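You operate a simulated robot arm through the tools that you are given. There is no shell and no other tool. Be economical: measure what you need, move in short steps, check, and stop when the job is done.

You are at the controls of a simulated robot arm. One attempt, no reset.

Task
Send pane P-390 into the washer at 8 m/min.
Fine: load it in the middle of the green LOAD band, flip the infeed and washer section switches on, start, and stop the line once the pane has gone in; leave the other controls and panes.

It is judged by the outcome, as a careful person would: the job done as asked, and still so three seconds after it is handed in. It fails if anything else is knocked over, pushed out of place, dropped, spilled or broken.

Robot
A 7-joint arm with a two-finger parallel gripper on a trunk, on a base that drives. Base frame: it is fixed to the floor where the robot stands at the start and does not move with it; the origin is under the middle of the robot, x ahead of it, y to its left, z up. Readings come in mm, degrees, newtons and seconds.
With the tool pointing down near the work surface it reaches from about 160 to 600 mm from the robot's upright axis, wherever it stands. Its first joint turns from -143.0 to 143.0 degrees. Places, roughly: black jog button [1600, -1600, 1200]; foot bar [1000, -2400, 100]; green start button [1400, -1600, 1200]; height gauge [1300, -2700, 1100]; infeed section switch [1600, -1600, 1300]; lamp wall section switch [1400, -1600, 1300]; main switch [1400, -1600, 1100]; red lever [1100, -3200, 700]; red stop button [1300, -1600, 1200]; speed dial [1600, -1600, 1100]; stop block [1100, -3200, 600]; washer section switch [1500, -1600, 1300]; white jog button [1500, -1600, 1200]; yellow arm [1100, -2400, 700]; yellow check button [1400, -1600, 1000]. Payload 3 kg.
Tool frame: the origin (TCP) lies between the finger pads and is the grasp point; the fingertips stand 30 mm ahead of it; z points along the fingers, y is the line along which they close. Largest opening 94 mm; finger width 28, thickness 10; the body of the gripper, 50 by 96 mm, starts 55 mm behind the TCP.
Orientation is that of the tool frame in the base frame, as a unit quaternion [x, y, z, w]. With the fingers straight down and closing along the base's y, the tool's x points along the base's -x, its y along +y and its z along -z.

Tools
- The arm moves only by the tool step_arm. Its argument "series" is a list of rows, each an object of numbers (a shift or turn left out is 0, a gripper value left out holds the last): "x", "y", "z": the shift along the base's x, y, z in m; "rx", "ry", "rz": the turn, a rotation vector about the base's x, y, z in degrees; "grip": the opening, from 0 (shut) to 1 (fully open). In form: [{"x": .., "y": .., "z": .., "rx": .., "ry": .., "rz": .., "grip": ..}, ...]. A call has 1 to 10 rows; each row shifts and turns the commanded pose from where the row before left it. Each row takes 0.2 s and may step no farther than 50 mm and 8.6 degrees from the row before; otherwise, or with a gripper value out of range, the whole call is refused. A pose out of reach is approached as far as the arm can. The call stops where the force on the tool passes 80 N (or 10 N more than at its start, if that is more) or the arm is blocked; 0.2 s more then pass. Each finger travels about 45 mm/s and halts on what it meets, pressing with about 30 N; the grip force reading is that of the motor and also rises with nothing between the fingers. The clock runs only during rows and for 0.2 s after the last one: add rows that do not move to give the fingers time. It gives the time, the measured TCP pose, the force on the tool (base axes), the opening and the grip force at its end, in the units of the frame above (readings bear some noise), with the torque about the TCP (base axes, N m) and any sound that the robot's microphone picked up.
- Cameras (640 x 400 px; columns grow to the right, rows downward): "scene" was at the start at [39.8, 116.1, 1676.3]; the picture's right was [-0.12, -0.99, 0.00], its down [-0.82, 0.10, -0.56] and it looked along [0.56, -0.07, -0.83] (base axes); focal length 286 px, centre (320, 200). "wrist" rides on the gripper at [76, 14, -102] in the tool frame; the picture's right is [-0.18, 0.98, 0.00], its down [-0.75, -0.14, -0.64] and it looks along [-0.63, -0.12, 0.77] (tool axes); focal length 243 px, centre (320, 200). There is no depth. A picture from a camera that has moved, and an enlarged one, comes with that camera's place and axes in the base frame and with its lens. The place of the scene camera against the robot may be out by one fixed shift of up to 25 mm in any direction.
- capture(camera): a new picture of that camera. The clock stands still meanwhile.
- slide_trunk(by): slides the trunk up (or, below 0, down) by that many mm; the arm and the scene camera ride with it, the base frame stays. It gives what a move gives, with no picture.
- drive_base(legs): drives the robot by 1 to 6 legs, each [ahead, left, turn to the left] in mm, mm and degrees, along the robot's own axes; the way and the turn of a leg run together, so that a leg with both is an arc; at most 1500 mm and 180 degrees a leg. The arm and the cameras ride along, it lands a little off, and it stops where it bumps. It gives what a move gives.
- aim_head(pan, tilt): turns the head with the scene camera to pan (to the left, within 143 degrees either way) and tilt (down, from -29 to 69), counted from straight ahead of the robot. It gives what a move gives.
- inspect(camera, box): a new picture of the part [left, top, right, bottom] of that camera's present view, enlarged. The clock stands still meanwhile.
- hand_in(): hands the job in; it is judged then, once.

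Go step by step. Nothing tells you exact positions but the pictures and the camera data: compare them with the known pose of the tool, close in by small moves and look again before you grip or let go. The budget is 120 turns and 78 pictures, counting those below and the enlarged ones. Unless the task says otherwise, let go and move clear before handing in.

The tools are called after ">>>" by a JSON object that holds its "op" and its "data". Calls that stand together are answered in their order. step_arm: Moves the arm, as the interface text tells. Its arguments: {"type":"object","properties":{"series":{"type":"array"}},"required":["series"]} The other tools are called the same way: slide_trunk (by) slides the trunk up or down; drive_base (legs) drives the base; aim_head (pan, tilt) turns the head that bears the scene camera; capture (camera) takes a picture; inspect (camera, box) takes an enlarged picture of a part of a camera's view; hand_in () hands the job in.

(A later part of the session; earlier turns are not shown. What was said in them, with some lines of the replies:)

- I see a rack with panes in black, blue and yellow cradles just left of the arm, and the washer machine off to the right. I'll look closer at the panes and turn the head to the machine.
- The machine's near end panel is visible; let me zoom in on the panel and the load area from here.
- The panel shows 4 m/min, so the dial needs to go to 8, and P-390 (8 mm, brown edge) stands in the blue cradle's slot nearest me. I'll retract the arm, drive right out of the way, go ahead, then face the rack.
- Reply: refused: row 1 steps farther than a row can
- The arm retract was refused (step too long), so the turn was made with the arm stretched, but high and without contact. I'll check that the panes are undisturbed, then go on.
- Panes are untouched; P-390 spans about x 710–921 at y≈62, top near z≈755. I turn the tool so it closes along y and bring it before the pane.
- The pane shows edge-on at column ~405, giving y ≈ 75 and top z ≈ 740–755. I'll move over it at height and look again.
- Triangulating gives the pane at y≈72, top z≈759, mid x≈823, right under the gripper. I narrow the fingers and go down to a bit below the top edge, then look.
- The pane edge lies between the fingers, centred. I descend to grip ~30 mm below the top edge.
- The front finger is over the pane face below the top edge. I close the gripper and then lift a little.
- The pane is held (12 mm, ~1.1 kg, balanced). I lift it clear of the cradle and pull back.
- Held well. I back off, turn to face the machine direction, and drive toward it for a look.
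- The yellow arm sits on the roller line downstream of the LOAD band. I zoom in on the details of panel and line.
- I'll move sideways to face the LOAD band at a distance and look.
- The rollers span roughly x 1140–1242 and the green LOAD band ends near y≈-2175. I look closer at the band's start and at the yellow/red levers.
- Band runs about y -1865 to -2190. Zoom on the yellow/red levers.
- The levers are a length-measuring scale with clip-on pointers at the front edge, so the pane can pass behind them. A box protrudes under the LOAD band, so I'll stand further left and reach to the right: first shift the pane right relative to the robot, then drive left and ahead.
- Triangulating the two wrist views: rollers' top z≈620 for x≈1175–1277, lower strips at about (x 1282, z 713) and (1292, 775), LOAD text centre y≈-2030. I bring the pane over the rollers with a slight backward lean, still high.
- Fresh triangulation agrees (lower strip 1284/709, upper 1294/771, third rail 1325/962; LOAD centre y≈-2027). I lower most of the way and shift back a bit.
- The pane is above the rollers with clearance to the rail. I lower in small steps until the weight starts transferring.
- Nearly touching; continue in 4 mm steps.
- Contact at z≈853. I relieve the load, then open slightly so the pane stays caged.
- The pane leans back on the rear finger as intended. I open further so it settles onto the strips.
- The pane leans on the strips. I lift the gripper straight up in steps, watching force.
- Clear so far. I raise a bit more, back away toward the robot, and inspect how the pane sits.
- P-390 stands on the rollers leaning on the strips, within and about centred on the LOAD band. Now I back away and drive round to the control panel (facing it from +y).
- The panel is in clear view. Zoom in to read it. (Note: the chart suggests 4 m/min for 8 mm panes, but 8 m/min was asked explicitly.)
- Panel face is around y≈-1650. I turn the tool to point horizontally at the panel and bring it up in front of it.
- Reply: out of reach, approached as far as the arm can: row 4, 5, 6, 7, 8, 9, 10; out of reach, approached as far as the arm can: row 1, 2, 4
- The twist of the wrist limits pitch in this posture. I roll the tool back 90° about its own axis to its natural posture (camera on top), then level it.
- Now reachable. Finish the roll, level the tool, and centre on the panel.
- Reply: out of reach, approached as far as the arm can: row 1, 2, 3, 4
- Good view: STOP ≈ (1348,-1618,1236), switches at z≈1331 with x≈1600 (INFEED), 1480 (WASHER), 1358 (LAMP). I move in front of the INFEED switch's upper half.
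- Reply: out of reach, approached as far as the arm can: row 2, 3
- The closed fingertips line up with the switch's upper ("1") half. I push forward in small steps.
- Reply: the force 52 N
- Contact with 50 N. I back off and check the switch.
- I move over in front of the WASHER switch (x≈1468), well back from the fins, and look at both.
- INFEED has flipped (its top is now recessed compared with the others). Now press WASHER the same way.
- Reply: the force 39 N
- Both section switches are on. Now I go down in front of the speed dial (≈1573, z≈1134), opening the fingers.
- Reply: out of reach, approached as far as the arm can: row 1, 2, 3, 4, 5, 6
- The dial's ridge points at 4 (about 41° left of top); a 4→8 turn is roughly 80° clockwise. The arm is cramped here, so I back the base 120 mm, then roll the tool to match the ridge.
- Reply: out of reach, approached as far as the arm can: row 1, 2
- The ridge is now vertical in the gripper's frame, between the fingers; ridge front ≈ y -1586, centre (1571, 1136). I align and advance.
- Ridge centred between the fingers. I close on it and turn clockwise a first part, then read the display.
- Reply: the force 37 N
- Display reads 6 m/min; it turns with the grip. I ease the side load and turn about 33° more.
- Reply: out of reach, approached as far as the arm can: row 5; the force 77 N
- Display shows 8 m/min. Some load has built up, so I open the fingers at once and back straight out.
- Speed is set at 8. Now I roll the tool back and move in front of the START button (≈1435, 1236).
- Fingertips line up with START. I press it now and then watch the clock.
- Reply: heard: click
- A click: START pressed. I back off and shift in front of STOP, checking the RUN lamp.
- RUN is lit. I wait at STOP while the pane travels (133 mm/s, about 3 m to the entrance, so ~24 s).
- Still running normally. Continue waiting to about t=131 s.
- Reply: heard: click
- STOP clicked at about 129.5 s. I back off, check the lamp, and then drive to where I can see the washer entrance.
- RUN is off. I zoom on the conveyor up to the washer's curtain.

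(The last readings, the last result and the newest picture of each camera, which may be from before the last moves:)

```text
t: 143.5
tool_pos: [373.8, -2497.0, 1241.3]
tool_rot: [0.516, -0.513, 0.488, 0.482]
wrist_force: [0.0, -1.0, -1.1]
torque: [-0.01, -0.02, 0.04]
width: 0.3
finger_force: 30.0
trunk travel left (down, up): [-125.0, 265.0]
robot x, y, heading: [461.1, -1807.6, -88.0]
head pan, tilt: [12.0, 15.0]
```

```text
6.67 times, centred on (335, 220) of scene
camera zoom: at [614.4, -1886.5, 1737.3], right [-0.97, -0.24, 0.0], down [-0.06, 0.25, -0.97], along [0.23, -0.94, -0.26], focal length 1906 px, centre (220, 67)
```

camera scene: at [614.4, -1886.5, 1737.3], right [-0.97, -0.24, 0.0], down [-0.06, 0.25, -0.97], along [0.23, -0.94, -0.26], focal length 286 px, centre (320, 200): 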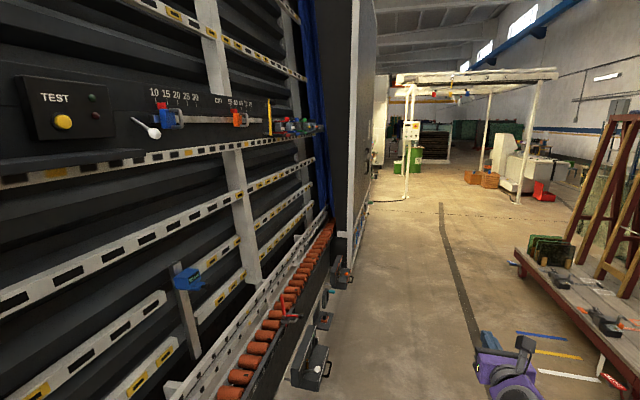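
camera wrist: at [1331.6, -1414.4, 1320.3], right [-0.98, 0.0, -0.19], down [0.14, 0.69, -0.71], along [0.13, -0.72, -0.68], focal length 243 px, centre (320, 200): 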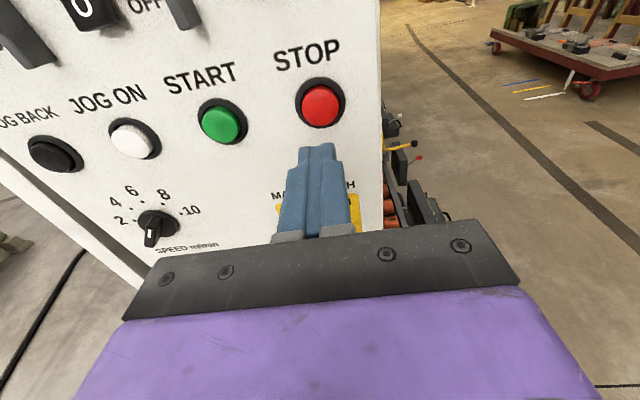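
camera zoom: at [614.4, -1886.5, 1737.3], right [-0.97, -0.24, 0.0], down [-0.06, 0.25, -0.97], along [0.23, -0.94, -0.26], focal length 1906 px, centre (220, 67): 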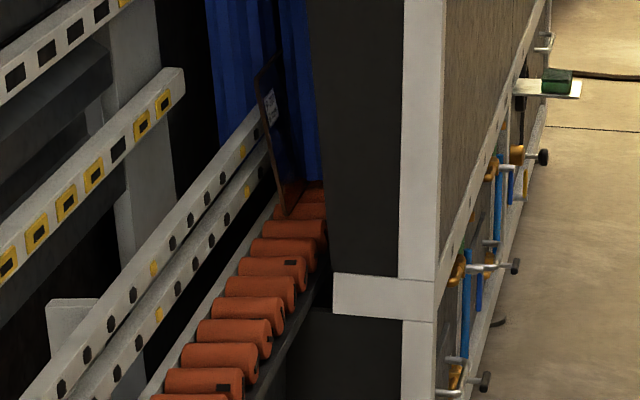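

The pane is still at the curtain (trailing edge y≈-4950), not yet fully in. I go back to the panel to run the line for several more seconds.

>>> {"op": "drive_base", "data": {"legs": [[-1220, 0, 0], [0, 1000, 0], [230, 0, 0]]}}

>>> {"op": "capture", "data": {"camera": "wrist"}}

```text
t: 155.8
tool_pos: [1382.0, -1502.9, 1240.2]
tool_rot: [0.521, -0.51, 0.491, 0.478]
wrist_force: [-0.1, -0.8, 0.1]
torque: [-0.02, -0.03, -0.03]
width: 0.0
finger_force: 30.3
trunk travel left (down, up): [-125.0, 265.0]
robot x, y, heading: [1459.1, -818.7, -87.6]
head pan, tilt: [12.0, 15.0]
```

```text
5 pictures are left
camera wrist: at [1365.7, -1406.1, 1321.1], right [-0.98, -0.01, -0.19], down [0.13, 0.69, -0.71], along [0.14, -0.72, -0.68], focal length 243 px, centre (320, 200)
```

wrist: 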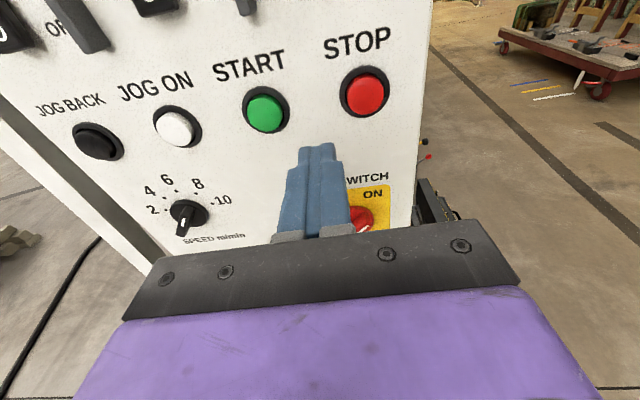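

START is at x≈1431 and STOP at x≈1345 as before. I press START, back off and move to STOP.

>>> {"op": "step_arm", "data": {"series": [{"x": 0.025}, {"x": 0.026}, {"y": -0.04}, {"y": -0.02}, {"y": -0.008}, {"y": -0.005}, {"y": -0.004}]}}

```text
t: 157.4
tool_pos: [1432.2, -1577.6, 1239.8]
tool_rot: [0.52, -0.509, 0.491, 0.478]
wrist_force: [-0.6, 2.8, -0.9]
torque: [0.01, 0.01, -0.04]
width: 0.0
finger_force: 30.0
trunk travel left (down, up): [-125.0, 265.0]
robot x, y, heading: [1461.1, -815.5, -87.8]
head pan, tilt: [12.0, 15.0]
heard: click
```

>>> {"op": "step_arm", "data": {"series": [{"y": 0.035}, {"y": 0.03}, {"x": -0.03}, {"x": -0.03}, {"x": -0.026}, {}, {}, {}, {}, {}]}}

>>> {"op": "step_arm", "data": {"series": [{}, {}, {}, {}, {}, {}, {}, {}, {}, {}]}}

>>> {"op": "step_arm", "data": {"series": [{}, {}, {"y": -0.04}, {"y": -0.012}, {"y": -0.007}, {"y": -0.005}, {"y": -0.004}]}}

```text
t: 159.6
tool_pos: [1346.3, -1513.7, 1240.5]
tool_rot: [0.52, -0.51, 0.491, 0.477]
wrist_force: [-0.7, 0.8, -0.8]
torque: [0.01, -0.01, -0.02]
width: 0.0
finger_force: 30.1
trunk travel left (down, up): [-125.0, 265.0]
robot x, y, heading: [1459.7, -816.3, -87.4]
head pan, tilt: [12.0, 15.0]
```

```text
t: 161.8
tool_pos: [1345.1, -1514.4, 1240.0]
tool_rot: [0.52, -0.51, 0.491, 0.478]
wrist_force: [-0.5, -0.5, -0.5]
torque: [-0.01, 0.0, 0.01]
width: 0.0
finger_force: 29.9
trunk travel left (down, up): [-125.0, 265.0]
robot x, y, heading: [1455.2, -814.7, -87.7]
head pan, tilt: [12.0, 15.0]
```

```text
t: 163.4
tool_pos: [1344.1, -1578.8, 1241.6]
tool_rot: [0.52, -0.51, 0.492, 0.477]
wrist_force: [0.8, 9.3, -5.1]
torque: [0.0, -0.05, 0.01]
width: 0.0
finger_force: 30.3
trunk travel left (down, up): [-125.0, 265.0]
robot x, y, heading: [1460.0, -818.4, -87.6]
head pan, tilt: [12.0, 15.0]
heard: click
```

Both clicks heard, with about 6 s (~0.8 m) of run. I back off, check the panel, and look at the entrance again.

>>> {"op": "step_arm", "data": {"series": [{"y": 0.03}, {"y": 0.03}, {}]}}

>>> {"op": "aim_head", "data": {"pan": 0, "tilt": 35}}

>>> {"op": "inspect", "data": {"camera": "scene", "box": [290, 75, 450, 265]}}

>>> {"op": "drive_base", "data": {"legs": [[-250, 0, 0], [0, -1000, 0], [1200, 0, 0]]}}

>>> {"op": "aim_head", "data": {"pan": 12, "tilt": 15}}

>>> {"op": "inspect", "data": {"camera": "scene", "box": [280, 180, 380, 260]}}

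```text
t: 164.2
tool_pos: [1344.3, -1519.5, 1241.9]
tool_rot: [0.52, -0.51, 0.491, 0.478]
wrist_force: [0.2, 0.3, 0.3]
torque: [0.01, -0.01, 0.0]
width: 0.0
finger_force: 29.7
trunk travel left (down, up): [-125.0, 265.0]
robot x, y, heading: [1459.4, -817.7, -87.8]
head pan, tilt: [12.0, 15.0]
```

```text
t: 165.1
tool_pos: [1345.0, -1518.4, 1241.9]
tool_rot: [0.521, -0.509, 0.492, 0.477]
wrist_force: [0.1, 0.5, 0.5]
torque: [0.04, -0.01, 0.02]
width: 0.1
finger_force: 29.9
trunk travel left (down, up): [-125.0, 265.0]
robot x, y, heading: [1458.9, -811.5, -87.7]
head pan, tilt: [0.0, 35.0]
```

```text
2.11 times, centred on (370, 170) of scene
camera zoom: at [1594.7, -887.1, 1705.4], right [-1.0, -0.04, 0.0], down [-0.02, 0.57, -0.82], along [0.04, -0.82, -0.57], focal length 602 px, centre (215, 263)
```

zoom: 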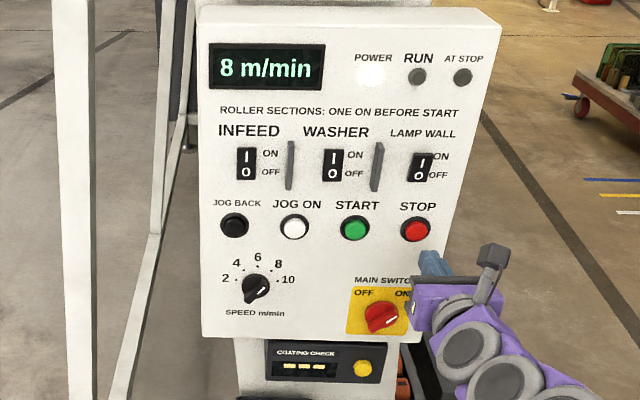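

```text
t: 177.2
tool_pos: [369.2, -2501.6, 1241.1]
tool_rot: [-0.515, 0.516, -0.486, -0.483]
wrist_force: [-0.3, -0.1, 0.1]
torque: [0.03, 0.01, -0.01]
width: 0.2
finger_force: 30.2
trunk travel left (down, up): [-125.0, 265.0]
robot x, y, heading: [501.7, -1801.3, -89.1]
head pan, tilt: [0.0, 35.0]
```

```text
t: 178.1
tool_pos: [367.2, -2499.1, 1241.4]
tool_rot: [0.515, -0.514, 0.487, 0.483]
wrist_force: [-0.8, 0.1, 0.3]
torque: [-0.02, -0.01, -0.01]
width: 0.0
finger_force: 30.0
trunk travel left (down, up): [-125.0, 265.0]
robot x, y, heading: [498.4, -1798.0, -88.8]
head pan, tilt: [12.0, 15.0]
```

```text
5.00 times, centred on (330, 220) of scene
camera zoom: at [652.9, -1877.5, 1737.3], right [-0.97, -0.22, 0.0], down [-0.06, 0.25, -0.97], along [0.22, -0.94, -0.26], focal length 1429 px, centre (270, 100)
```

zoom: 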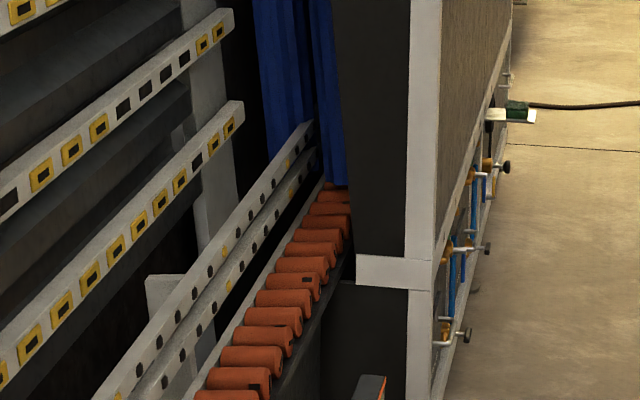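

The pane has passed the curtain, the line is stopped, the dial shows 8 m/min, and the arm is clear. I hand in.

>>> {"op": "hand_in", "data": {}}

```text
The job is handed in.
```

P-390 went into the washer at 8 m/min with the infeed and washer sections on, and the line is stopped.

- **Two runs:** I stopped the line too early the first time, with the pane still at the curtain. I restarted it for about 6 seconds, and the pane is now out of sight behind the curtain.
- **Speed chart:** The panel's chart lists 4 m/min for 8 mm panes. I set 8 m/min because you asked for it.
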